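You operate a simulated robot arm through the tools that you are given. There is no shell and no other tool. Be economical: measure what you need, move in short steps, check, and stop when the job is done.

The job below is to be done with a simulated robot arm. You get a single attempt, and the scene is never put back.

Task
Wipe the dusty oval patch, then roll its console to the yellow tape.
Fine: the console on the dolly; wipe with the teal rag with white band and put it back; the lever with orange ball frees the dolly and ends locked; the dolly's pointer stops on the tape. Where these are worked on the way, their far stop is far enough and under half their travel is too little: lever with orange ball.

Only the result counts: the job must be done as asked and must still hold three seconds after the hand-in. Knocking over, shifting, dropping, spilling or breaking anything else fails it.

Robot
A 7-joint arm with a two-finger gripper, on a carriage that runs on a rail from [-1143, 0] to [1237, 0] (x, y) and turns from -2.723 to 3.089 rad about z. Base frame: it is fixed where the carriage stands at the start and does not move with it; the origin is on the floor, on the carriage's upright axis, x ahead of it, y to its left, z up. Readings come in mm, rad, newtons and seconds.
Its first joint turns from -2.601 to 2.601 rad. Places, roughly: console on the dolly [1800, 600, 600]; lever with orange ball [1200, 300, 600]; patch on the dolly console oval [1800, 300, 700]; teal rag with white band (7x6x3 cm) [900, 400, 700]; yellow floor tape [-200, 100, 0]. Payload 2.45 kg.
The tool frame sits at the grasp point between the pads (the TCP): z along the fingers, y along the line on which they close. The tips reach 26 mm beyond it. The gripper opens to 96 mm. The gripper's body begins 69 mm behind the TCP.
Orientation is that of the tool frame in the base frame, as a unit quaternion [w, x, y, z]. With the fingers straight down and closing along the base's y, the tool's x points along the base's -x, its y along +y and its z along -z.

Tools
- The arm moves only by the tool move_arm. Its argument "targets" is a list of rows, each a list of 7 numbers: the gripper command, from -1 (shut) to 1 (fully open), values between in proportion, then the shift along the tool's x, y, z in mm, then the turn, a rotation vector about the tool's x, y, z in rad. In form: [[claw, dx, dy, dz, wx, wy, wz], ...]. A call has 1 to 8 rows; each row is the pose to reach, as a shift and turn from the pose commanded when the call began, along the tool's axes at that moment. Each row takes 0.2 s and may step no farther than 50 mm and 0.15 rad from the row before; otherwise, or with a gripper value out of range, the whole call is refused. Where a pose cannot be reached the arm comes as near as it can. A force on the tool above 40 N (or 10 N above the force at the start of the call, whichever is more), or a blocked arm, ends the call early, and 0.2 s more pass. Each finger halts on what it meets, pressing with about 30 N; the grip force reading is that of the motor and also rises with nothing between the fingers. The clock runs only during rows and for 0.2 s after the last one: add rows that repeat a pose to give the fingers time. It gives the time, the measured TCP pose, the force on the tool (base axes), the opening and the grip force at its end, in the units of the frame above (readings bear some noise), with the torque about the TCP (base axes, N m) and any sound that the robot's microphone picked up.
- Cameras (640 x 400 px; columns grow to the right, rows downward): "scene" is now at [39.8, 170.9, 1449.4]; the picture's right is [0.01, -1.00, 0.00], its down [-0.67, -0.01, -0.74] and it looks along [0.74, 0.01, -0.67] (base axes); focal length 267 px, centre (320, 200). "wrist" rides on the gripper at [82, 3, -98] in the tool frame; the picture's right is [-0.04, 1.00, 0.00], its down [-0.73, -0.03, -0.68] and it looks along [-0.68, -0.03, 0.73] (tool axes); focal length 256 px, centre (320, 200). There is no depth. A picture from a camera that has moved, and an enlarged one, comes with that camera's place and axes in the base frame and with its lens.
- camera(camera): a new picture of that camera. No time passes.
- slide_trunk(by): slides the trunk up (or, below 0, down) by that many mm; the arm and the scene camera ride with it, the base frame stays. It gives what a move gives, with no picture.
- drive_base(legs): drives the robot by 1 to 6 legs, each [ahead, left, turn to the left] in mm, mm and rad, along the robot's own axes; the way and the turn of a leg run together, so that a leg with both is an arc; at most 1500 mm and 3.142 rad a leg. The arm and the cameras ride along, it lands a little off, and it stops where it bumps. It keeps to its track: a leg is cut to what the track allows. It gives what a move gives.
- aim_head(pan, tilt): turns the head with the scene camera to pan (to the left, within 2.705 rad either way) and tilt (down, from -0.506 to 1.204), counted from straight ahead of the robot. It gives what a move gives.
- inspect(camera, box): a new picture of the part [left, top, right, bottom] of that camera's present view, enlarged. No time passes.
- hand_in(): hands the job in; it is judged then, once.

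Go step by step. Nothing tells you exact positions but the pictures and the camera data: compare them with the known pose of the tool, close in by small moves and look again before you grip or let go. The budget is 120 turns and 90 pictures, counting those below and the enlarged ones. Unless the task says otherwise, let go and move clear before handing in, and close with one line.

The tools are called after "Request:" as name(argument=value, ...) on one line, values as JSON. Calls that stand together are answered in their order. move_arm: Moves the arm, as the interface text tells. Its arguments: {"type":"object","properties":{"targets":{"type":"array"}},"required":["targets"]} The other tools are called the same way: slide_trunk (by) slides the trunk up or down; drive_base (legs) drives the base; aim_head (pan, tilt) turns the head that bears the scene camera; camera (camera) takes a picture; inspect (camera, box) takes an enlarged picture of a part of a camera's view; hand_in () hands the job in.

At the start:

```text
time_s: 0.0
tcp_pos: [616.7, 232.2, 964.8]
ee_rot: [0.0, 0.0, 1.0, 0.001]
contact_force: [0.3, -0.2, -0.7]
moment: [-0.03, -0.02, 0.01]
grip_width: 95.8
finger_force: 0.1
trunk travel left (down, up): [-450.0, 260.0]
robot x, y, heading: [-1.0, -0.0, 0.0]
head pan, tilt: [0.012, 0.74]
```

scene: 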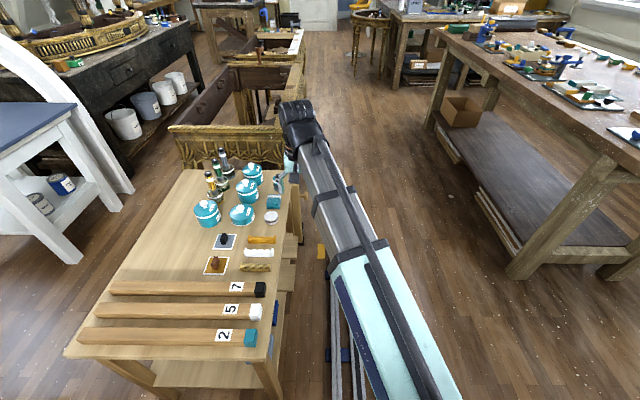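
wrist: 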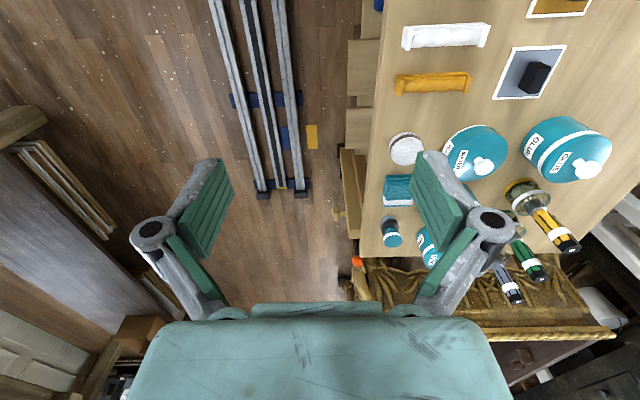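

I see a bench on the left with rods, jars and cloths, and an ornate gilded piece beyond it that may be the console. I'll take enlarged views of both.

Request:
inspect(camera="scene", box=[160, 0, 340, 112])

Request:
inspect(camera="scene", box=[160, 110, 340, 222])

Request:
inspect(camera="wrist", box=[320, 100, 640, 300])

```text
3.56 times, centred on (250, 56) of scene
camera zoom: at [39.8, 170.9, 1449.4], right [0.01, -1.0, 0.0], down [-0.67, -0.01, -0.74], along [0.74, 0.01, -0.67], focal length 949 px, centre (569, 712)
```

zoom: 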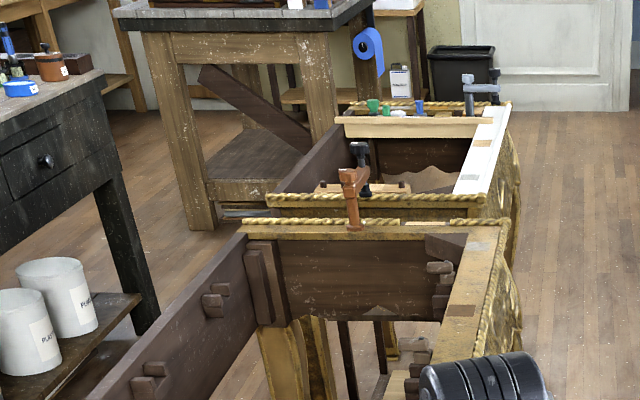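

```text
3.56 times, centred on (250, 166) of scene
camera zoom: at [39.8, 170.9, 1449.4], right [0.01, -1.0, 0.0], down [-0.67, -0.01, -0.74], along [0.74, 0.01, -0.67], focal length 949 px, centre (569, 321)
```

zoom: 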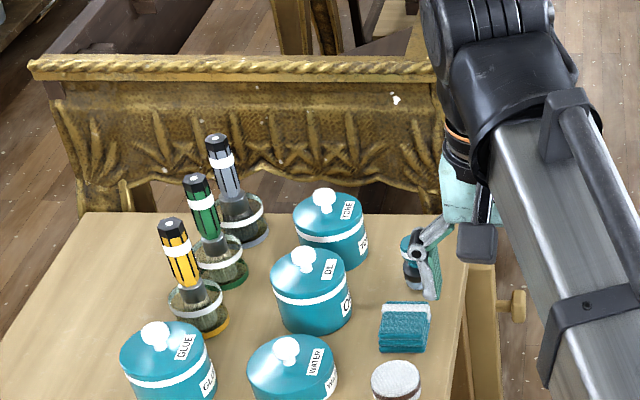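

```text
2.00 times, centred on (480, 200) of wrist
camera zoom: at [535.1, 236.4, 1064.0], right [0.04, 1.0, 0.0], down [0.73, -0.03, 0.68], along [0.68, -0.03, -0.73], focal length 512 px, centre (0, 200)
```

zoom: 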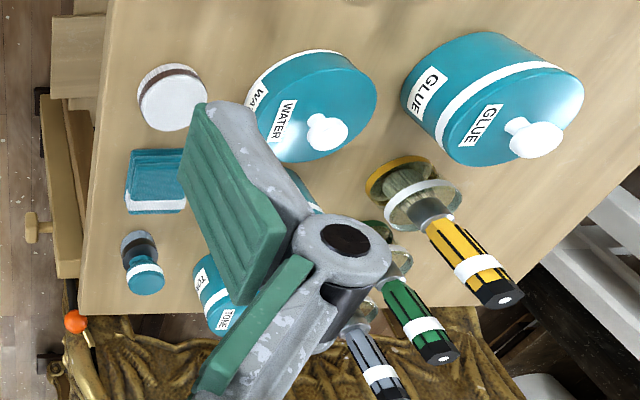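

The rag is near [855, 370] and the orange lever near [1230, 325]. I'll turn the head to look for the tape, the dolly's track and the oval patch.

Request:
aim_head(pan=0.3, tilt=1.2)

Request:
camera(camera="scene")

Request:
aim_head(pan=2.4, tilt=1.0)

Request:
camera(camera="scene")

```text
time_s: 0.9
tcp_pos: [617.9, 234.1, 964.9]
ee_rot: [0.0, 0.0, 1.0, 0.0]
contact_force: [-0.5, -0.2, -0.4]
moment: [0.0, 0.03, 0.0]
grip_width: 95.9
finger_force: 0.0
trunk travel left (down, up): [-450.0, 260.0]
robot x, y, heading: [0.6, -1.2, -0.003]
head pan, tilt: [0.3, 1.201]
```

```text
84 pictures are left
camera scene: at [10.0, 186.3, 1416.8], right [0.3, -0.96, 0.0], down [-0.89, -0.28, -0.36], along [0.35, 0.11, -0.93], focal length 267 px, centre (320, 200)
```

scene: 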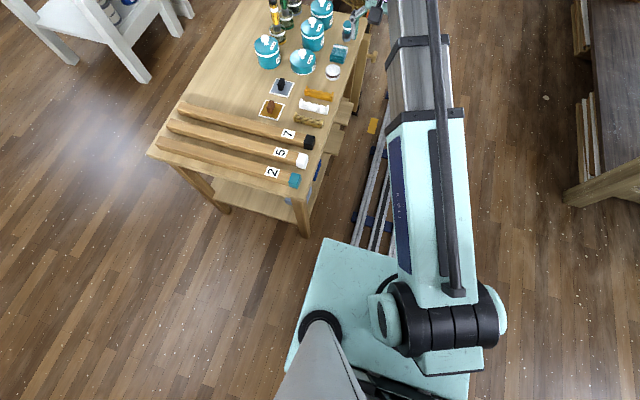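

```text
time_s: 2.9
tcp_pos: [618.3, 231.9, 965.4]
ee_rot: [0.0, 0.0, 1.0, 0.0]
contact_force: [0.4, 0.7, 0.3]
moment: [0.0, -0.03, 0.01]
grip_width: 95.9
finger_force: 0.1
trunk travel left (down, up): [-450.0, 260.0]
robot x, y, heading: [3.3, -0.7, -0.003]
head pan, tilt: [2.4, 1.0]
```

```text
83 pictures are left
camera scene: at [-94.8, 216.9, 1429.4], right [0.68, 0.74, 0.0], down [0.62, -0.57, -0.54], along [-0.4, 0.37, -0.84], focal length 267 px, centre (320, 200)
```

scene: 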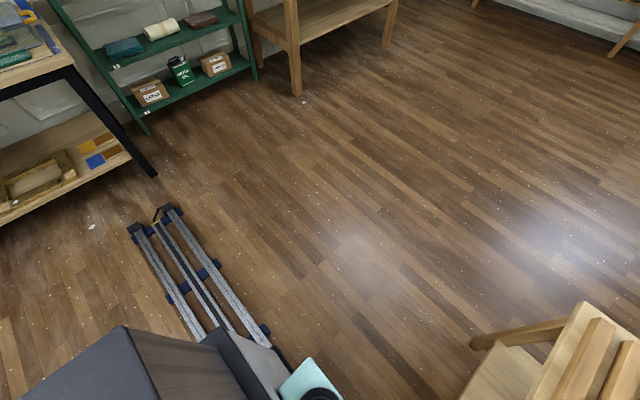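

No tape is visible behind me, so the small yellow patch beside the rail ahead is a candidate. I'll raise the trunk and drive forward to see the dolly closely.

Request:
slide_trunk(by=200)

Request:
drive_base(legs=[[700, 0, 0]])

Request:
aim_head(pan=0.4, tilt=0.9)

Request:
camera(camera="scene")

Request:
camera(camera="wrist")

```text
time_s: 5.1
tcp_pos: [616.2, 234.3, 1164.2]
ee_rot: [0.0, 0.001, 1.0, 0.0]
contact_force: [0.4, -0.2, -0.1]
moment: [0.02, -0.02, 0.01]
grip_width: 96.0
finger_force: 0.1
trunk travel left (down, up): [-650.0, 60.0]
robot x, y, heading: [-2.3, 1.7, -0.001]
head pan, tilt: [2.4, 1.0]
```

```text
time_s: 8.9
tcp_pos: [1318.8, 233.9, 1165.6]
ee_rot: [0.0, -0.001, 1.0, 0.0]
contact_force: [0.3, -0.4, -0.7]
moment: [0.04, 0.03, -0.04]
grip_width: 96.1
finger_force: 0.0
trunk travel left (down, up): [-650.0, 60.0]
robot x, y, heading: [701.8, 0.1, 0.001]
head pan, tilt: [2.4, 1.0]
```

```text
time_s: 10.9
tcp_pos: [1317.9, 233.0, 1165.1]
ee_rot: [0.0, -0.001, 1.0, 0.0]
contact_force: [-0.1, 0.3, -0.7]
moment: [-0.01, -0.03, -0.01]
grip_width: 95.9
finger_force: 0.0
trunk travel left (down, up): [-650.0, 60.0]
robot x, y, heading: [701.4, 2.5, -0.002]
head pan, tilt: [0.4, 0.901]
```

```text
82 pictures are left
camera scene: at [726.7, 199.3, 1636.6], right [0.39, -0.92, 0.0], down [-0.72, -0.31, -0.62], along [0.57, 0.24, -0.78], focal length 267 px, centre (320, 200)
```

scene: 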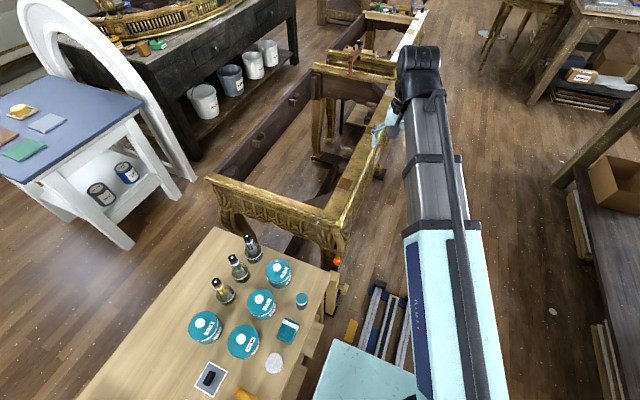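

```text
81 pictures are left
camera wrist: at [1235.8, 237.7, 1264.0], right [0.04, 1.0, 0.0], down [0.73, -0.03, 0.68], along [0.68, -0.03, -0.73], focal length 256 px, centre (320, 200)
```

wrist: 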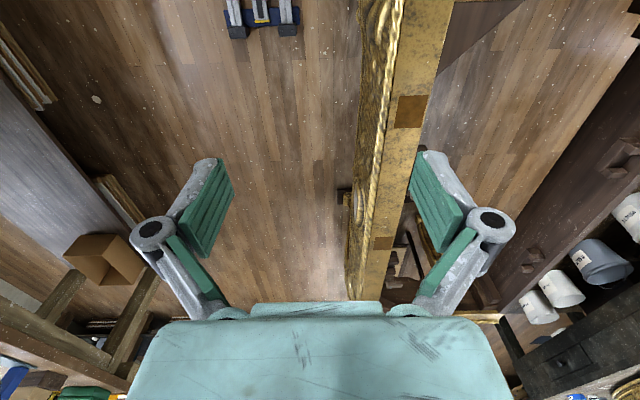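

The gilded frame's right side is visible, with something medallion-like on its side face. I'll zoom in there.

Request:
inspect(camera="wrist", box=[300, 0, 520, 138])

Request:
inspect(camera="wrist", box=[280, 130, 500, 310])

Request:
inspect(camera="scene", box=[200, 30, 440, 180])

Request:
inspect(camera="scene", box=[200, 170, 440, 320])

```text
2.90 times, centred on (410, 69) of wrist
camera zoom: at [1235.8, 237.7, 1264.0], right [0.04, 1.0, 0.0], down [0.73, -0.03, 0.68], along [0.68, -0.03, -0.73], focal length 742 px, centre (59, 580)
```

zoom: 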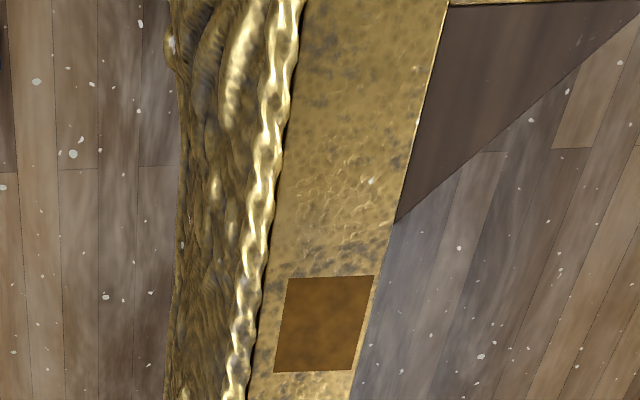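

```text
2.22 times, centred on (390, 220) of wrist
camera zoom: at [1235.8, 237.7, 1264.0], right [0.04, 1.0, 0.0], down [0.73, -0.03, 0.68], along [0.68, -0.03, -0.73], focal length 569 px, centre (164, 156)
```

zoom: 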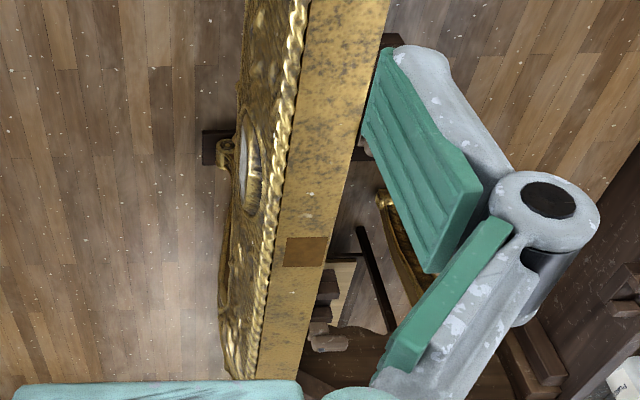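

```text
2.67 times, centred on (320, 105) of scene
camera zoom: at [726.7, 199.3, 1636.6], right [0.39, -0.92, 0.0], down [-0.72, -0.31, -0.62], along [0.57, 0.24, -0.78], focal length 712 px, centre (320, 453)
```

zoom: 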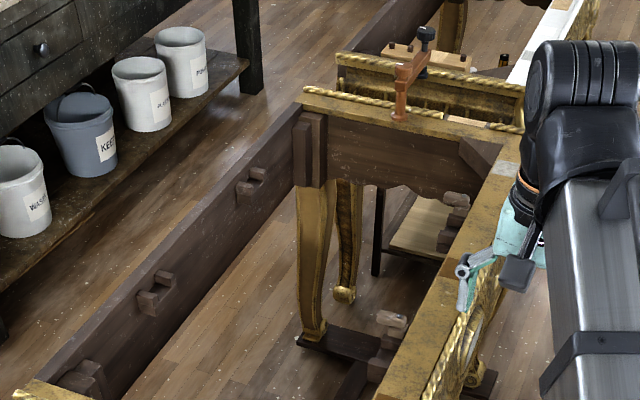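

```text
2.67 times, centred on (320, 245) of scene
camera zoom: at [726.7, 199.3, 1636.6], right [0.39, -0.92, 0.0], down [-0.72, -0.31, -0.62], along [0.57, 0.24, -0.78], focal length 712 px, centre (320, 80)
```

zoom: 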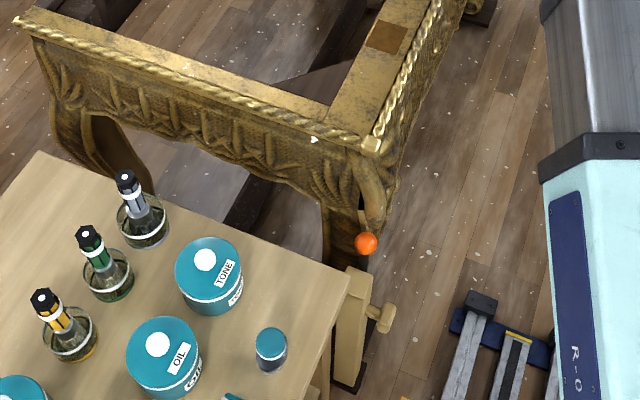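

The dusty oval is a medallion on the frame's right side face near [1783, 323, 700]. I'll drive further along to see the dolly, lever and tape from the side.

Request:
drive_base(legs=[[350, 0, 0]])

Request:
aim_head(pan=1.3, tilt=1.1)

Request:
camera(camera="scene")

Request:
camera(camera="wrist")

Request:
aim_head(pan=0.5, tilt=1.0)

Request:
camera(camera="scene")

```text
time_s: 13.1
tcp_pos: [1665.7, 235.4, 1165.7]
ee_rot: [0.001, -0.001, 1.0, 0.0]
contact_force: [-0.4, -0.3, 1.0]
moment: [-0.01, 0.01, 0.0]
grip_width: 96.1
finger_force: 0.1
trunk travel left (down, up): [-650.0, 60.0]
robot x, y, heading: [1051.3, 1.1, 0.0]
head pan, tilt: [0.4, 0.901]
```

```text
time_s: 14.3
tcp_pos: [1665.1, 235.7, 1164.8]
ee_rot: [0.0, -0.002, 1.0, 0.001]
contact_force: [-0.6, 0.2, 0.6]
moment: [0.0, 0.01, 0.0]
grip_width: 95.8
finger_force: 0.1
trunk travel left (down, up): [-650.0, 60.0]
robot x, y, heading: [1048.5, -1.6, 0.007]
head pan, tilt: [1.3, 1.1]
```

```text
76 pictures are left
camera scene: at [1021.1, 230.6, 1622.8], right [0.96, -0.26, 0.0], down [-0.24, -0.86, -0.45], along [0.12, 0.44, -0.89], focal length 267 px, centre (320, 200)
```

scene: 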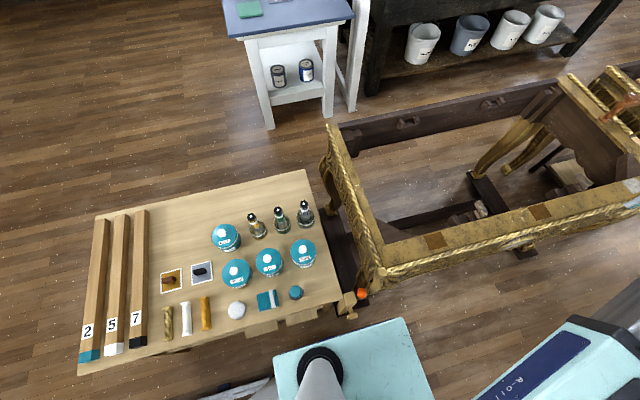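

```text
75 pictures are left
camera wrist: at [1582.8, 238.6, 1264.0], right [0.04, 1.0, 0.0], down [0.73, -0.03, 0.68], along [0.68, -0.02, -0.73], focal length 256 px, centre (320, 200)
```

wrist: 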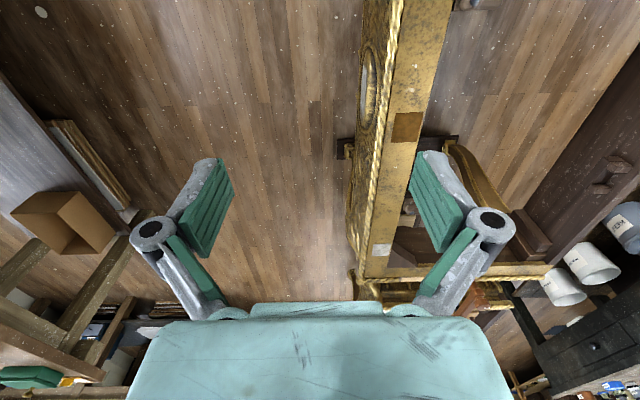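

```text
time_s: 15.4
tcp_pos: [1664.0, 235.5, 1164.8]
ee_rot: [0.0, -0.001, 1.0, -0.001]
contact_force: [0.5, 0.6, 0.1]
moment: [0.0, -0.02, 0.01]
grip_width: 96.1
finger_force: 0.1
trunk travel left (down, up): [-650.0, 60.0]
robot x, y, heading: [1045.7, 0.5, 0.006]
head pan, tilt: [0.499, 1.0]
```

```text
74 pictures are left
camera scene: at [1065.4, 203.3, 1629.4], right [0.48, -0.88, 0.0], down [-0.74, -0.41, -0.54], along [0.47, 0.26, -0.84], focal length 267 px, centre (320, 200)
```

scene: 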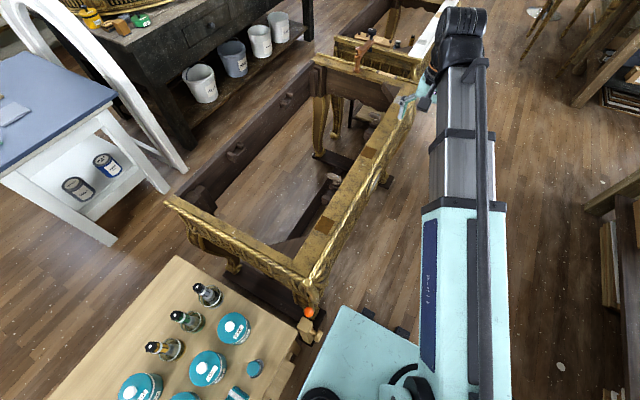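

I'll zoom in on the lever area and the dolly's low beams.

Request:
inspect(camera="scene", box=[260, 270, 380, 345])

Request:
aim_head(pan=1.4, tilt=1.2)

Request:
inspect(camera="scene", box=[260, 180, 480, 340])

```text
5.33 times, centred on (320, 308) of scene
camera zoom: at [1065.4, 203.3, 1629.4], right [0.48, -0.88, 0.0], down [-0.74, -0.41, -0.54], along [0.47, 0.26, -0.84], focal length 1424 px, centre (320, -373)
```

zoom: 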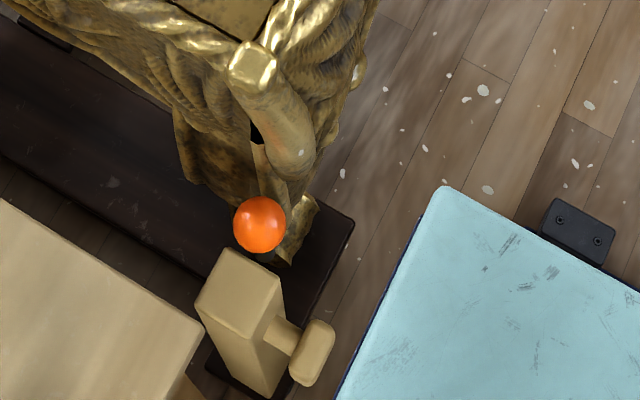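

```text
time_s: 16.6
tcp_pos: [1665.6, 235.7, 1165.6]
ee_rot: [0.0, -0.001, 1.0, 0.0]
contact_force: [0.0, 0.4, 0.1]
moment: [0.02, 0.0, 0.02]
grip_width: 95.9
finger_force: 0.0
trunk travel left (down, up): [-650.0, 60.0]
robot x, y, heading: [1047.9, 1.2, 0.003]
head pan, tilt: [1.4, 1.201]
```

```text
2.50 times, centred on (370, 260) of scene
camera zoom: at [1013.7, 224.8, 1616.8], right [0.99, -0.17, 0.0], down [-0.16, -0.92, -0.36], along [0.06, 0.36, -0.93], focal length 667 px, centre (195, 50)
```

zoom: 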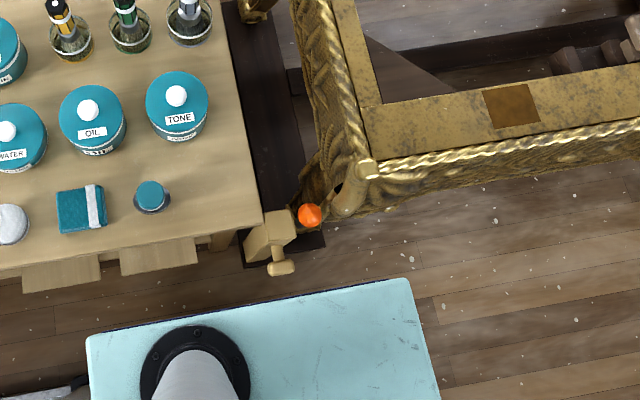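

The dolly has a post with a crossbar handle next to the orange lever. Now that I've moved off the starting spot, I'll look back to check for the tape at about [-200, 100].

Request:
aim_head(pan=2.7, tilt=0.75)

Request:
camera(camera="scene")

```text
time_s: 18.1
tcp_pos: [1665.5, 236.5, 1164.8]
ee_rot: [0.0, -0.002, 1.0, 0.0]
contact_force: [0.5, -0.1, 0.1]
moment: [0.0, -0.02, 0.02]
grip_width: 96.0
finger_force: 0.1
trunk travel left (down, up): [-650.0, 60.0]
robot x, y, heading: [1047.1, 3.4, -0.0]
head pan, tilt: [2.7, 0.75]
```

```text
71 pictures are left
camera scene: at [929.4, 204.8, 1648.5], right [0.42, 0.91, 0.0], down [0.62, -0.29, -0.73], along [-0.66, 0.31, -0.68], focal length 267 px, centre (320, 200)
```

scene: 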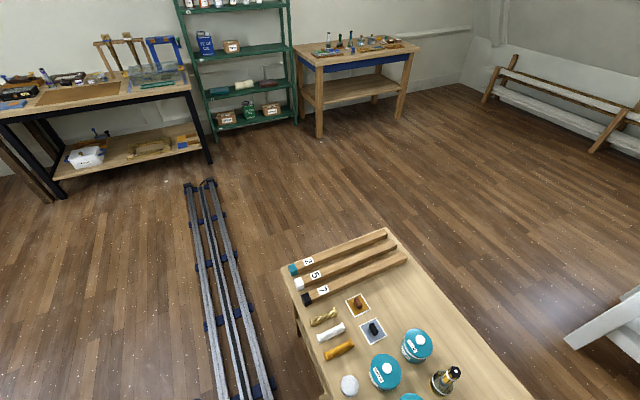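

Request:
inspect(camera="scene", box=[170, 170, 330, 390])

```text
1.82 times, centred on (250, 280) of scene
camera zoom: at [929.4, 204.8, 1648.5], right [0.42, 0.91, 0.0], down [0.62, -0.29, -0.73], along [-0.66, 0.31, -0.68], focal length 485 px, centre (447, 54)
```

zoom: 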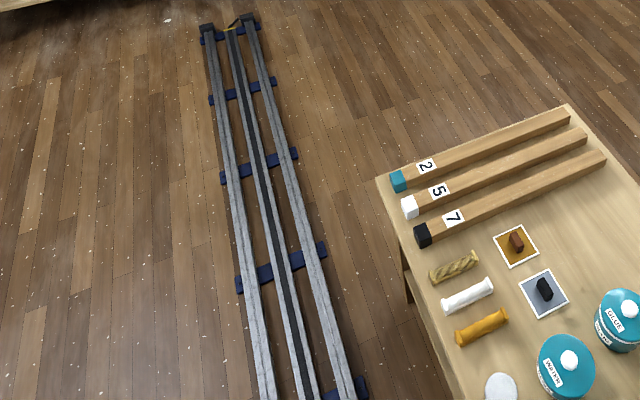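

No tape lies at [-200, 100]. I'll drive back to x≈250, where the rag is reachable and the yellow patch near [1117, 169] is uncovered, and look at it closely.

Request:
drive_base(legs=[[-800, 0, 0]])

Request:
aim_head(pan=0.1, tilt=0.85)

Request:
camera(camera="scene")

Request:
camera(camera="wrist")

```text
time_s: 22.4
tcp_pos: [875.1, 235.1, 1163.4]
ee_rot: [0.0, -0.001, 1.0, 0.0]
contact_force: [-0.5, 0.1, -1.2]
moment: [0.02, 0.0, 0.01]
grip_width: 96.1
finger_force: 0.1
trunk travel left (down, up): [-650.0, 60.0]
robot x, y, heading: [259.2, 0.2, 0.006]
head pan, tilt: [2.7, 0.75]
```

```text
time_s: 24.7
tcp_pos: [874.2, 235.1, 1164.8]
ee_rot: [0.0, -0.001, 1.0, 0.0]
contact_force: [1.1, -0.4, 0.2]
moment: [0.0, -0.01, 0.0]
grip_width: 96.3
finger_force: 0.0
trunk travel left (down, up): [-650.0, 60.0]
robot x, y, heading: [258.3, -1.2, 0.005]
head pan, tilt: [0.099, 0.85]
```

```text
69 pictures are left
camera scene: at [291.5, 177.7, 1640.5], right [0.1, -0.99, 0.0], down [-0.75, -0.08, -0.66], along [0.66, 0.07, -0.75], focal length 267 px, centre (320, 200)
```

scene: 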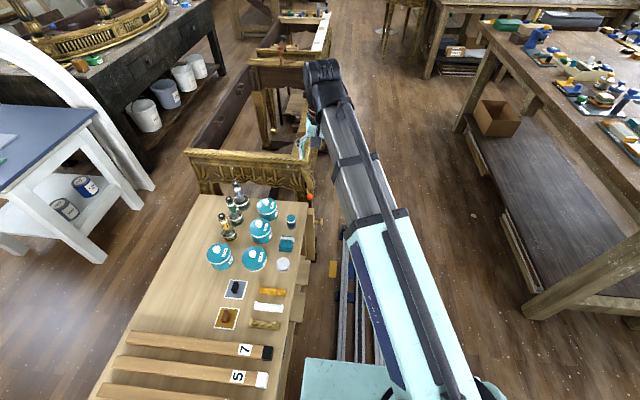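

```text
68 pictures are left
camera wrist: at [792.2, 238.1, 1264.0], right [0.04, 1.0, 0.0], down [0.73, -0.03, 0.68], along [0.68, -0.03, -0.73], focal length 256 px, centre (320, 200)
```

wrist: 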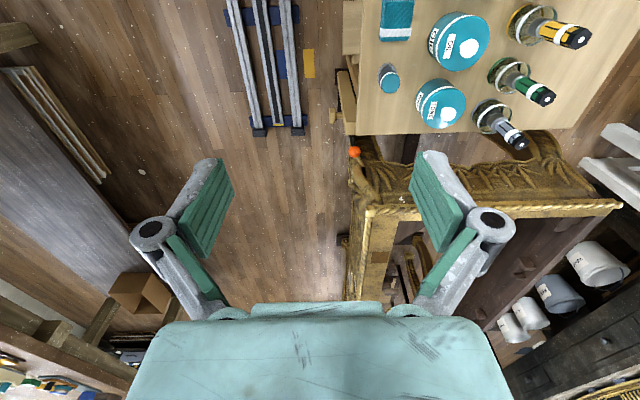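

Request:
inspect(camera="wrist", box=[220, 30, 420, 155])

Request:
inspect(camera="scene", box=[260, 180, 380, 300])

Request:
inspect(camera="wrist", box=[310, 70, 460, 164])

```text
3.20 times, centred on (320, 92) of wrist
camera zoom: at [792.2, 238.1, 1264.0], right [0.04, 1.0, 0.0], down [0.73, -0.03, 0.68], along [0.68, -0.03, -0.73], focal length 819 px, centre (320, 544)
```

zoom: 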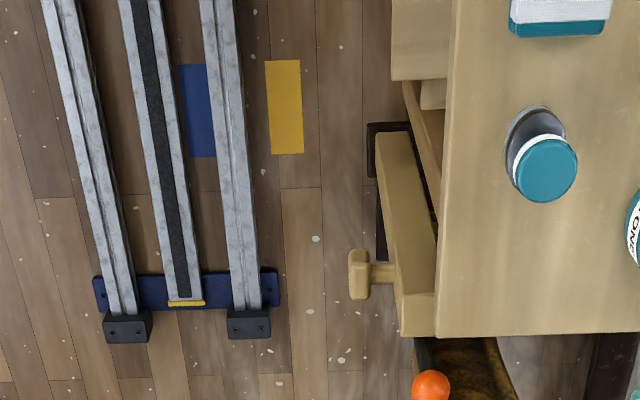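

```text
3.33 times, centred on (320, 240) of scene
camera zoom: at [291.5, 177.7, 1640.5], right [0.1, -0.99, 0.0], down [-0.75, -0.08, -0.66], along [0.66, 0.07, -0.75], focal length 890 px, centre (320, 67)
```

zoom: 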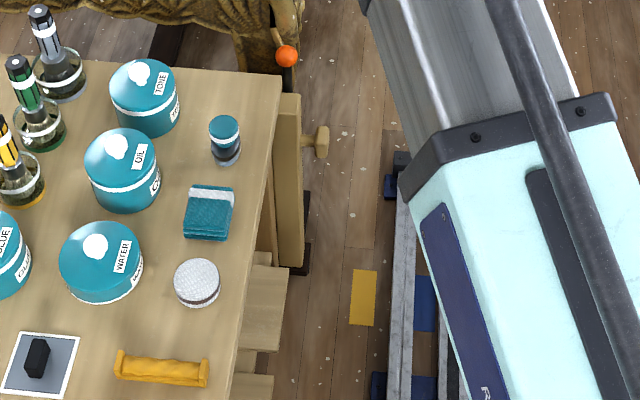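

```text
4.26 times, centred on (385, 117) of wrist
camera zoom: at [792.2, 238.1, 1264.0], right [0.04, 1.0, 0.0], down [0.73, -0.03, 0.68], along [0.68, -0.03, -0.73], focal length 1089 px, centre (43, 553)
```

zoom: 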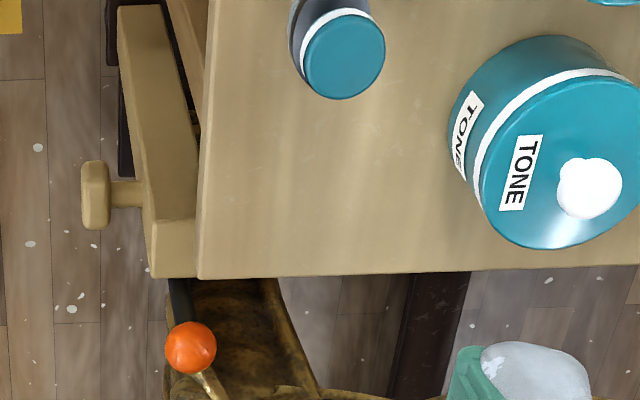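

There are a yellow and a blue patch on the floor beside the dolly's handle post, at y≈172 and y≈50, so the dolly probably rolls along -y. I'll swing the arm aside and lower the trunk for a side view of the dolly.

Request:
move_arm(targets=[[1, 0, -45, 0, 0, 0, -0.12], [1, 0, -90, 0, 0, 0, -0.24], [1, 0, -135, 0, 0, 0, -0.36], [1, 0, -180, 0, 0, 0, -0.48], [1, 0, -225, 0, 0, 0, -0.6], [1, 0, -270, 0, 0, 0, -0.72], [1, 0, -310, 0, 0, 0, -0.85]])

Request:
slide_trunk(by=-450)

Request:
camera(camera="wrist")

Request:
camera(camera="scene")

```text
time_s: 26.3
tcp_pos: [875.5, -76.3, 1164.5]
ee_rot: [0.0, -0.415, 0.91, 0.0]
contact_force: [0.1, 0.1, -0.2]
moment: [0.0, 0.01, -0.02]
grip_width: 96.1
finger_force: 0.1
trunk travel left (down, up): [-650.0, 60.0]
robot x, y, heading: [259.9, 1.8, 0.009]
head pan, tilt: [0.099, 0.85]
```

```text
refused: -450 is not a number from -400 to 400
```

```text
64 pictures are left
camera wrist: at [818.9, -135.7, 1263.7], right [-0.73, 0.69, 0.0], down [0.5, 0.53, 0.68], along [0.47, 0.49, -0.73], focal length 256 px, centre (320, 200)
```

wrist: 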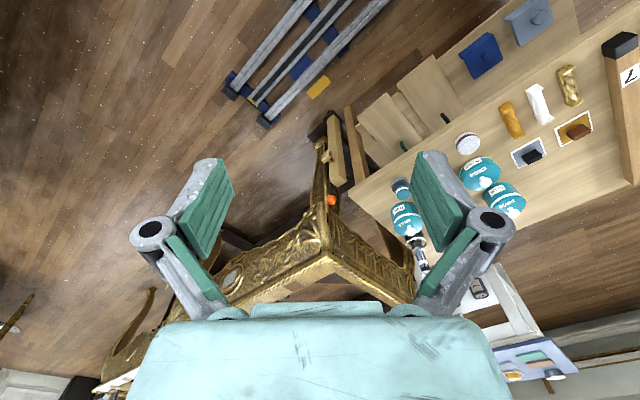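

```text
63 pictures are left
camera scene: at [291.5, 177.6, 1640.5], right [0.1, -0.99, 0.0], down [-0.75, -0.08, -0.66], along [0.66, 0.07, -0.75], focal length 267 px, centre (320, 200)
```

scene: 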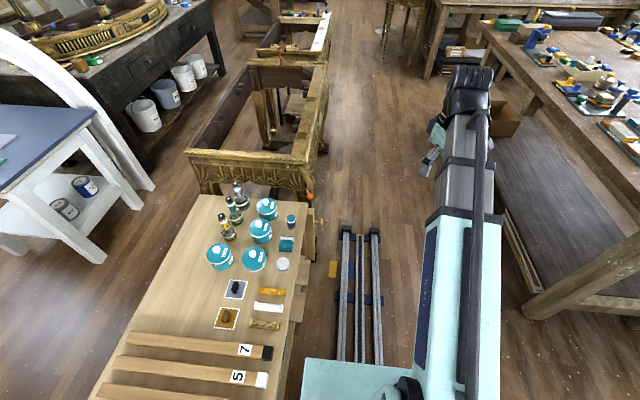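

Request:
slide_trunk(by=-400)

Request:
camera(camera="wrist")

Request:
inspect(camera="wrist", box=[200, 20, 480, 195])

```text
time_s: 30.1
tcp_pos: [875.5, -75.4, 764.4]
ee_rot: [0.0, -0.413, 0.911, 0.0]
contact_force: [-0.2, -0.5, -0.2]
moment: [0.02, 0.04, 0.02]
grip_width: 96.1
finger_force: 0.1
trunk travel left (down, up): [-250.0, 460.0]
robot x, y, heading: [257.5, -1.2, 0.01]
head pan, tilt: [0.099, 0.85]
```

```text
62 pictures are left
camera wrist: at [818.8, -135.0, 863.7], right [-0.73, 0.69, 0.0], down [0.51, 0.53, 0.68], along [0.47, 0.49, -0.73], focal length 256 px, centre (320, 200)
```

wrist: 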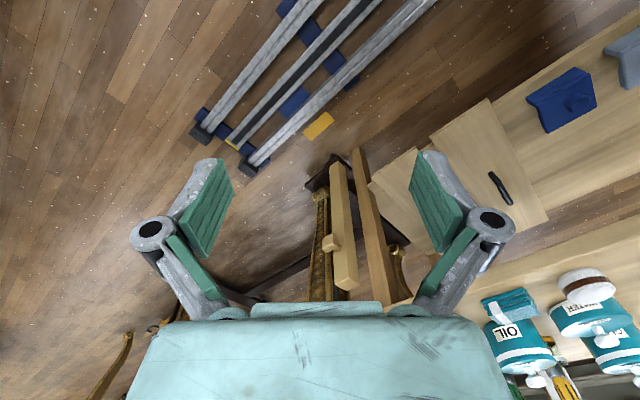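

```text
2.29 times, centred on (340, 108) of wrist
camera zoom: at [818.8, -135.0, 863.7], right [-0.73, 0.69, 0.0], down [0.51, 0.53, 0.68], along [0.47, 0.49, -0.73], focal length 585 px, centre (274, 411)
```

zoom: 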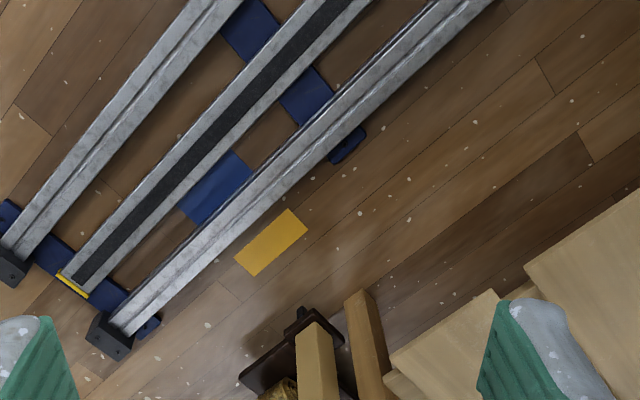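

The yellow tape is ~120 mm long in x, with the dolly's dark beam and a small black nub at y≈273, so the dolly rolls toward -y. First comes the rag, so I'll raise the trunk and move above it.

Request:
slide_trunk(by=200)

Request:
move_arm(targets=[[1, -34.4, 31, 0, 0, 0, 0.107], [1, -68.8, 62, 0, 0, 0, 0.213], [1, -103, 93, 0, 0, 0, 0.32], [1, -137.5, 124, 0, 0, 0, 0.426], [1, -172, 155, 0, 0, 0, 0.533], [1, -206, 186, 0, 0, 0, 0.639], [1, -240.6, 217, 0, 0, 0, 0.746], [1, -275, 247.6, 0, 0, 0, 0.852]])

Request:
camera(camera="wrist")

Request:
camera(camera="scene")

```text
time_s: 32.3
tcp_pos: [876.0, -76.1, 964.4]
ee_rot: [0.001, -0.413, 0.911, 0.0]
contact_force: [-0.2, -1.1, 0.9]
moment: [0.03, 0.01, -0.01]
grip_width: 96.2
finger_force: 0.1
trunk travel left (down, up): [-450.0, 260.0]
robot x, y, heading: [254.4, -0.7, 0.007]
head pan, tilt: [0.099, 0.85]
```

```text
time_s: 34.1
tcp_pos: [869.5, 295.6, 966.0]
ee_rot: [0.0, 0.001, 1.0, 0.0]
contact_force: [-0.4, -0.1, 0.0]
moment: [0.01, 0.03, -0.01]
grip_width: 95.9
finger_force: 0.0
trunk travel left (down, up): [-450.0, 260.0]
robot x, y, heading: [261.0, -1.3, 0.003]
head pan, tilt: [0.099, 0.85]
```

```text
60 pictures are left
camera wrist: at [788.4, 298.3, 1064.7], right [0.04, 1.0, 0.0], down [0.73, -0.03, 0.68], along [0.68, -0.03, -0.73], focal length 256 px, centre (320, 200)
```

wrist: 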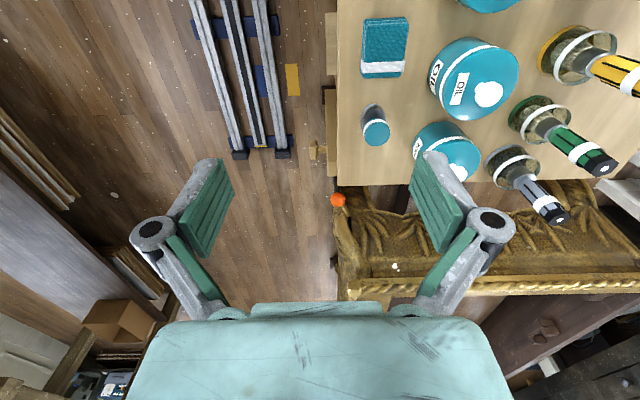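

```text
59 pictures are left
camera scene: at [291.6, 177.3, 1440.6], right [0.1, -0.99, 0.0], down [-0.75, -0.08, -0.66], along [0.66, 0.07, -0.75], focal length 267 px, centre (320, 200)
```

scene: 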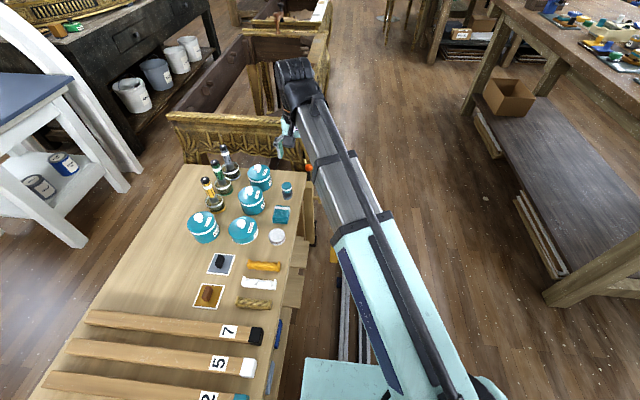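

The rag's top is centred near [876, 381, 675], 60 mm wide in y, with the OIL jar close on its +y side. I'll move above it, partly close the fingers and descend part-way.

Request:
move_arm(targets=[[0.6, -3, 43, 0, 0, 0, 0], [0.6, -6.5, 85, 0, 0, 0, 0], [0.6, -6.5, 85, 45, 0, 0, 0], [0.6, -6.5, 85, 90, 0, 0, 0], [0.6, -6.5, 85, 135, 0, 0, 0], [0.6, -6.5, 85, 180, 0, 0, 0]])

Request:
camera(camera="wrist")

```text
time_s: 35.5
tcp_pos: [877.7, 378.8, 784.1]
ee_rot: [0.0, 0.0, 1.0, 0.0]
contact_force: [-1.4, 0.1, -0.5]
moment: [0.03, -0.04, -0.01]
grip_width: 76.7
finger_force: 0.1
trunk travel left (down, up): [-450.0, 260.0]
robot x, y, heading: [257.2, -1.1, 0.008]
head pan, tilt: [0.099, 0.85]
```

```text
58 pictures are left
camera wrist: at [795.1, 381.5, 883.1], right [0.04, 1.0, 0.0], down [0.73, -0.03, 0.68], along [0.68, -0.03, -0.73], focal length 256 px, centre (320, 200)
```

wrist: 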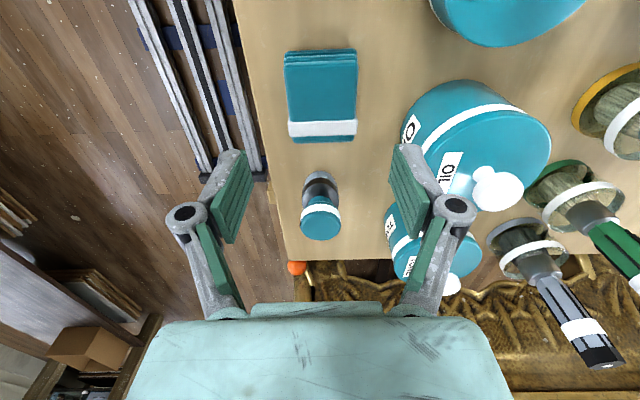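

The rag is well aligned beneath the fingers. I'll descend to about z=686 and close so some of the rag protrudes below the tips.

Request:
move_arm(targets=[[0.6, -4, 0, 40, 0, 0, 0], [0.6, -4, 0, 75, 0, 0, 0], [0.6, -4, 0, 98, 0, 0, 0], [0.6, -4, 0, 98, 0, 0, 0]])

Request:
camera(camera="wrist")

```text
time_s: 36.5
tcp_pos: [878.6, 379.6, 686.2]
ee_rot: [0.0, 0.0, 1.0, 0.0]
contact_force: [-0.4, 0.2, 0.1]
moment: [0.0, -0.01, -0.06]
grip_width: 76.5
finger_force: 0.0
trunk travel left (down, up): [-450.0, 260.0]
robot x, y, heading: [257.0, 1.0, 0.002]
head pan, tilt: [0.099, 0.85]
```

```text
57 pictures are left
camera wrist: at [798.0, 382.4, 785.6], right [0.04, 1.0, 0.0], down [0.73, -0.03, 0.68], along [0.68, -0.03, -0.73], focal length 256 px, centre (320, 200)
```

wrist: 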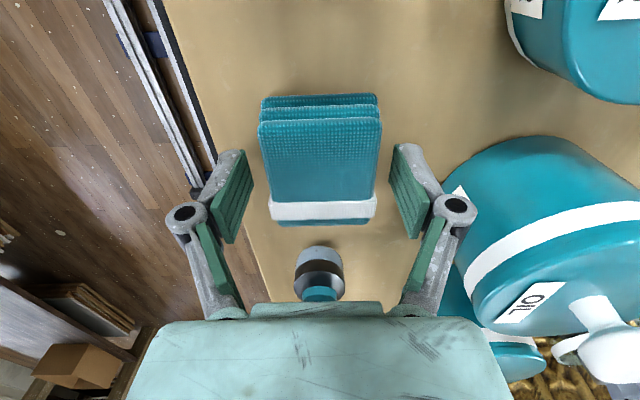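

Request:
move_arm(targets=[[0.6, -6, 0, 3, 0, 0, 0], [0, -6, 0, 3, 0, 0, 0], [-0.6, -6, 0, 3, 0, 0, 0], [-1, -6, 0, 3, 0, 0, 0], [-1, -6, 0, 3, 0, 0, 0]])

Request:
camera(camera="wrist")

```text
time_s: 37.7
tcp_pos: [885.5, 377.4, 684.0]
ee_rot: [0.0, 0.0, 1.0, 0.0]
contact_force: [1.2, 1.7, 3.4]
moment: [0.08, -0.03, -0.01]
grip_width: 54.7
finger_force: 30.3
trunk travel left (down, up): [-450.0, 260.0]
robot x, y, heading: [254.2, -3.2, 0.004]
head pan, tilt: [0.099, 0.85]
```

```text
56 pictures are left
camera wrist: at [804.1, 382.7, 783.0], right [0.04, 1.0, 0.0], down [0.73, -0.03, 0.68], along [0.68, -0.03, -0.73], focal length 256 px, centre (320, 200)
```

wrist: 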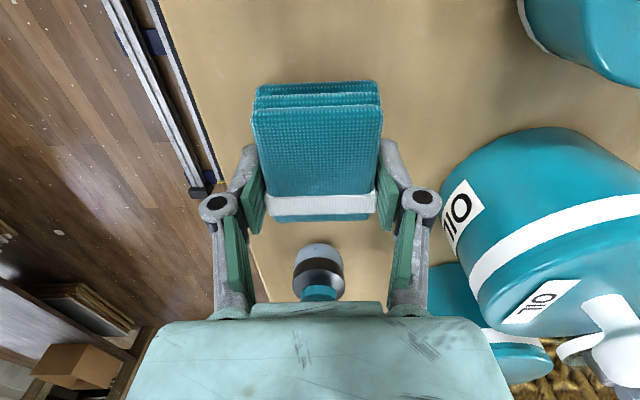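

The rag is gripped at 54.7 mm. I'll lift it and check.

Request:
move_arm(targets=[[-1, 0, 0, -20, 0, 0, 0], [-1, 0, 0, -65, 0, 0, 0], [-1, 0, 0, -110, 0, 0, 0], [-1, 0, 0, -155, 0, 0, 0], [-1, 0, 0, -200, 0, 0, 0], [-1, 0, 0, -240, 0, 0, 0]])

Request:
camera(camera="wrist")

```text
time_s: 39.1
tcp_pos: [886.5, 379.8, 924.8]
ee_rot: [0.0, 0.0, 1.0, 0.0]
contact_force: [0.5, 0.2, -0.1]
moment: [-0.02, 0.03, -0.02]
grip_width: 54.9
finger_force: 29.9
trunk travel left (down, up): [-450.0, 260.0]
robot x, y, heading: [255.5, -0.5, 0.007]
head pan, tilt: [0.099, 0.85]
```

```text
55 pictures are left
camera wrist: at [805.0, 382.9, 1023.9], right [0.04, 1.0, 0.0], down [0.73, -0.03, 0.68], along [0.68, -0.03, -0.73], focal length 256 px, centre (320, 200)
```

wrist: 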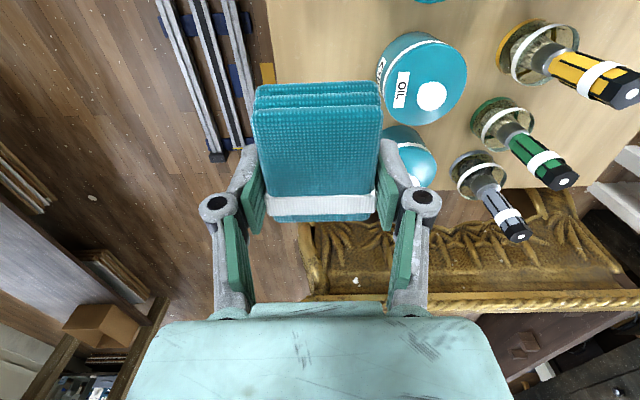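

The rag is held. I'll bring the arm over the rail, drive along to the medallion, and turn the tool to point at it along +y.

Request:
move_arm(targets=[[-1, 0, -47, 0, 0, 0, 0], [-1, 0, -94, 0, 0, 0, 0], [-1, 0, -141, 0, 0, 0, 0], [-1, 0, -188, 0, 0, 0, 0], [-1, 0, -235, 0, 0, 0, 0], [-1, 0, -282, 0, 0, 0, 0], [-1, 0, -329, 0, 0, 0, 0], [-1, 0, -375, 0, 0, 0, 0]])

Request:
drive_base(legs=[[845, 0, 0]])

Request:
move_arm(targets=[[-1, 0, 0, 30, -0.15, 0, 0], [-1, 0, 0, 60, -0.3, 0, 0], [-1, 0, 0, 90, -0.45, 0, 0], [-1, 0, 0, 120, -0.6, 0, 0], [-1, 0, 0, 150, -0.75, 0, 0], [-1, 0, 0, 180, -0.9, 0, 0], [-1, 0, 0, 200, -1.05, 0, 0], [-1, 0, 0, 220, -1.2, 0, 0]])

```text
time_s: 40.9
tcp_pos: [885.5, 3.8, 925.1]
ee_rot: [0.0, 0.0, 1.0, 0.0]
contact_force: [0.0, 0.1, 0.4]
moment: [-0.05, -0.01, -0.05]
grip_width: 55.1
finger_force: 30.4
trunk travel left (down, up): [-450.0, 260.0]
robot x, y, heading: [257.2, 2.0, 0.003]
head pan, tilt: [0.099, 0.85]
```

```text
time_s: 45.4
tcp_pos: [1722.3, 4.2, 924.9]
ee_rot: [0.0, 0.0, 1.0, 0.0]
contact_force: [-0.3, 0.4, 0.1]
moment: [0.01, -0.02, -0.04]
grip_width: 55.0
finger_force: 30.2
trunk travel left (down, up): [-450.0, 260.0]
robot x, y, heading: [1096.0, -1.9, 0.001]
head pan, tilt: [0.099, 0.85]
```

```text
time_s: 47.1
tcp_pos: [1722.5, 3.3, 703.2]
ee_rot: [0.0, 0.0, 0.825, 0.566]
contact_force: [-1.0, 0.4, -0.2]
moment: [-0.01, -0.02, 0.02]
grip_width: 54.8
finger_force: 29.9
trunk travel left (down, up): [-450.0, 260.0]
robot x, y, heading: [1090.9, 2.7, -0.003]
head pan, tilt: [0.099, 0.85]
```

Request:
move_arm(targets=[[-1, 0, 0, 0, -0.13, 0, 0], [-1, 0, 0, 0, -0.26, 0, 0], [-1, 0, 0, 0, -0.371, 0, 0]])

Request:
camera(camera="wrist")

Request:
aim_head(pan=0.4, tilt=0.8)

Request:
camera(camera="scene")

```text
time_s: 48.0
tcp_pos: [1722.4, 3.6, 704.7]
ee_rot: [0.0, 0.0, 0.706, 0.708]
contact_force: [0.2, 0.5, -0.2]
moment: [-0.05, 0.0, -0.02]
grip_width: 55.0
finger_force: 30.0
trunk travel left (down, up): [-450.0, 260.0]
robot x, y, heading: [1095.5, 1.8, -0.001]
head pan, tilt: [0.099, 0.85]
```

```text
54 pictures are left
camera wrist: at [1640.2, -94.5, 708.2], right [0.04, 0.0, 1.0], down [0.73, -0.68, -0.03], along [0.68, 0.73, -0.03], focal length 256 px, centre (320, 200)
```

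wrist: 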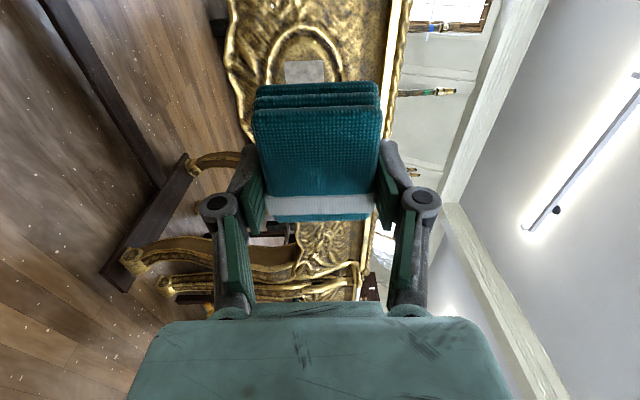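

```text
time_s: 48.8
tcp_pos: [1722.2, 3.7, 704.1]
ee_rot: [0.0, 0.001, 0.707, 0.707]
contact_force: [-0.2, -0.2, 0.0]
moment: [0.0, -0.01, 0.02]
grip_width: 55.0
finger_force: 29.5
trunk travel left (down, up): [-450.0, 260.0]
robot x, y, heading: [1096.4, -3.0, -0.001]
head pan, tilt: [0.4, 0.799]
```

```text
53 pictures are left
camera scene: at [1124.8, 201.3, 1444.5], right [0.39, -0.92, 0.0], down [-0.66, -0.28, -0.7], along [0.64, 0.27, -0.72], focal length 267 px, centre (320, 200)
```

scene: 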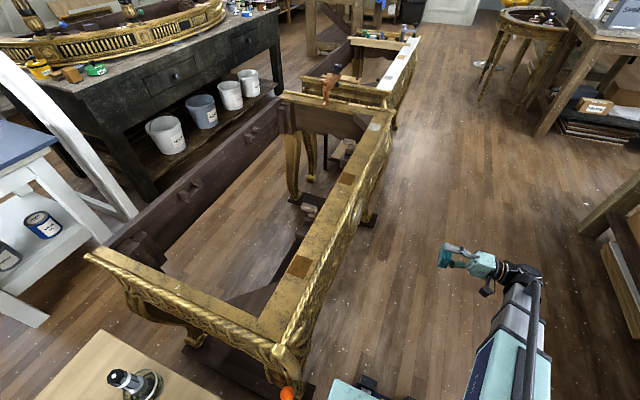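

I can see the medallion with a grey dusty area, partly hidden by the rag. I'll shift the arm back in x to see it fully.

Request:
move_arm(targets=[[-1, 45, 0, 0, 0, 0, 0], [-1, 90, 0, 0, 0, 0, 0], [-1, 130, 0, 0, 0, 0, 0]])

Request:
inspect(camera="wrist", box=[220, 0, 420, 125])

Request:
camera(camera="wrist")

```text
time_s: 49.5
tcp_pos: [1593.1, 3.2, 704.0]
ee_rot: [0.0, 0.001, 0.707, 0.707]
contact_force: [-0.5, 0.1, -0.9]
moment: [0.02, 0.02, 0.04]
grip_width: 55.0
finger_force: 30.3
trunk travel left (down, up): [-450.0, 260.0]
robot x, y, heading: [1091.0, 3.5, 0.0]
head pan, tilt: [0.4, 0.799]
```

```text
3.20 times, centred on (320, 62) of wrist
camera zoom: at [1510.0, -93.8, 708.9], right [0.04, 0.0, 1.0], down [0.73, -0.68, -0.03], along [0.68, 0.73, -0.03], focal length 819 px, centre (320, 640)
```

zoom: 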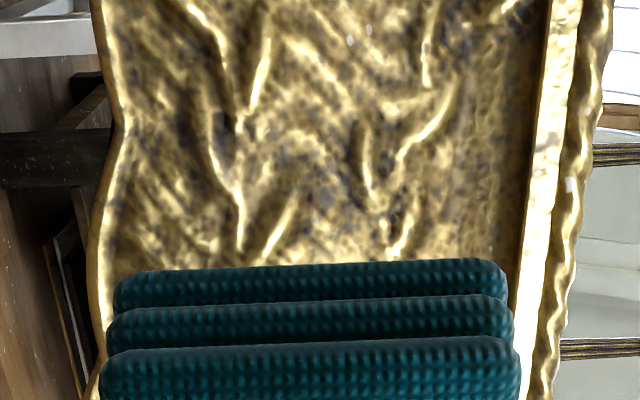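

```text
51 pictures are left
camera wrist: at [1510.0, -93.8, 708.9], right [0.04, 0.0, 1.0], down [0.73, -0.68, -0.03], along [0.68, 0.73, -0.03], focal length 256 px, centre (320, 200)
```

wrist: 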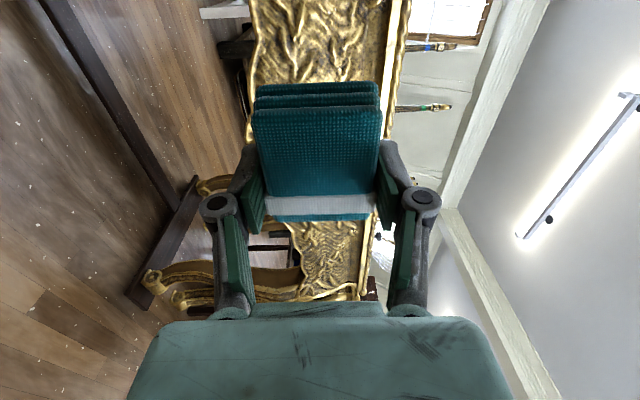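

Request:
move_arm(targets=[[-1, -48, 0, 0, 0, 0, 0], [-1, -96, 0, 0, 0, 0, 0], [-1, -144, 0, 0, 0, 0, 0], [-1, -182, 0, 0, 0, 0, 0]])

Request:
inspect(camera="wrist", box=[220, 0, 420, 125])

```text
time_s: 50.5
tcp_pos: [1776.4, 3.2, 703.2]
ee_rot: [0.001, 0.001, 0.707, 0.707]
contact_force: [0.7, 0.3, -0.6]
moment: [-0.04, 0.02, -0.01]
grip_width: 54.5
finger_force: 29.7
trunk travel left (down, up): [-450.0, 260.0]
robot x, y, heading: [1095.7, -0.2, 0.005]
head pan, tilt: [0.4, 0.799]
```

```text
3.20 times, centred on (320, 62) of wrist
camera zoom: at [1693.0, -94.4, 708.4], right [0.04, 0.0, 1.0], down [0.73, -0.68, -0.03], along [0.68, 0.73, -0.03], focal length 819 px, centre (320, 640)
```

zoom: 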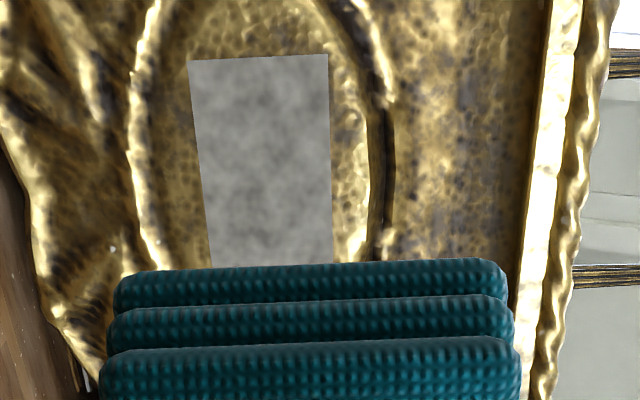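

The dust is a grey rectangle inside the oval, z≈650–709, beginning at x≈1748. I'll shift further +x to find its far end and gauge the face's depth by parallax.

Request:
move_arm(targets=[[-1, -40, 0, 0, 0, 0, 0], [-1, -80, 0, 0, 0, 0, 0]])

Request:
inspect(camera="wrist", box=[220, 0, 420, 125])

```text
time_s: 51.1
tcp_pos: [1854.6, 2.1, 704.3]
ee_rot: [0.0, 0.0, 0.707, 0.707]
contact_force: [-0.1, 0.2, -0.5]
moment: [-0.01, 0.03, 0.01]
grip_width: 54.6
finger_force: 30.2
trunk travel left (down, up): [-450.0, 260.0]
robot x, y, heading: [1097.4, 0.8, 0.001]
head pan, tilt: [0.4, 0.799]
```

```text
3.20 times, centred on (320, 62) of wrist
camera zoom: at [1771.8, -95.6, 708.5], right [0.04, 0.0, 1.0], down [0.73, -0.68, -0.03], along [0.68, 0.73, -0.03], focal length 819 px, centre (320, 640)
```

zoom: 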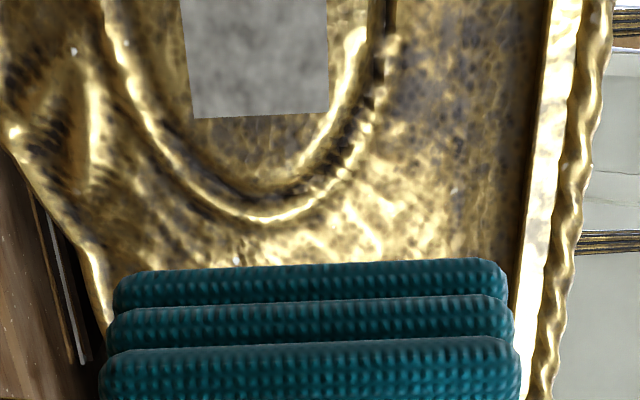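

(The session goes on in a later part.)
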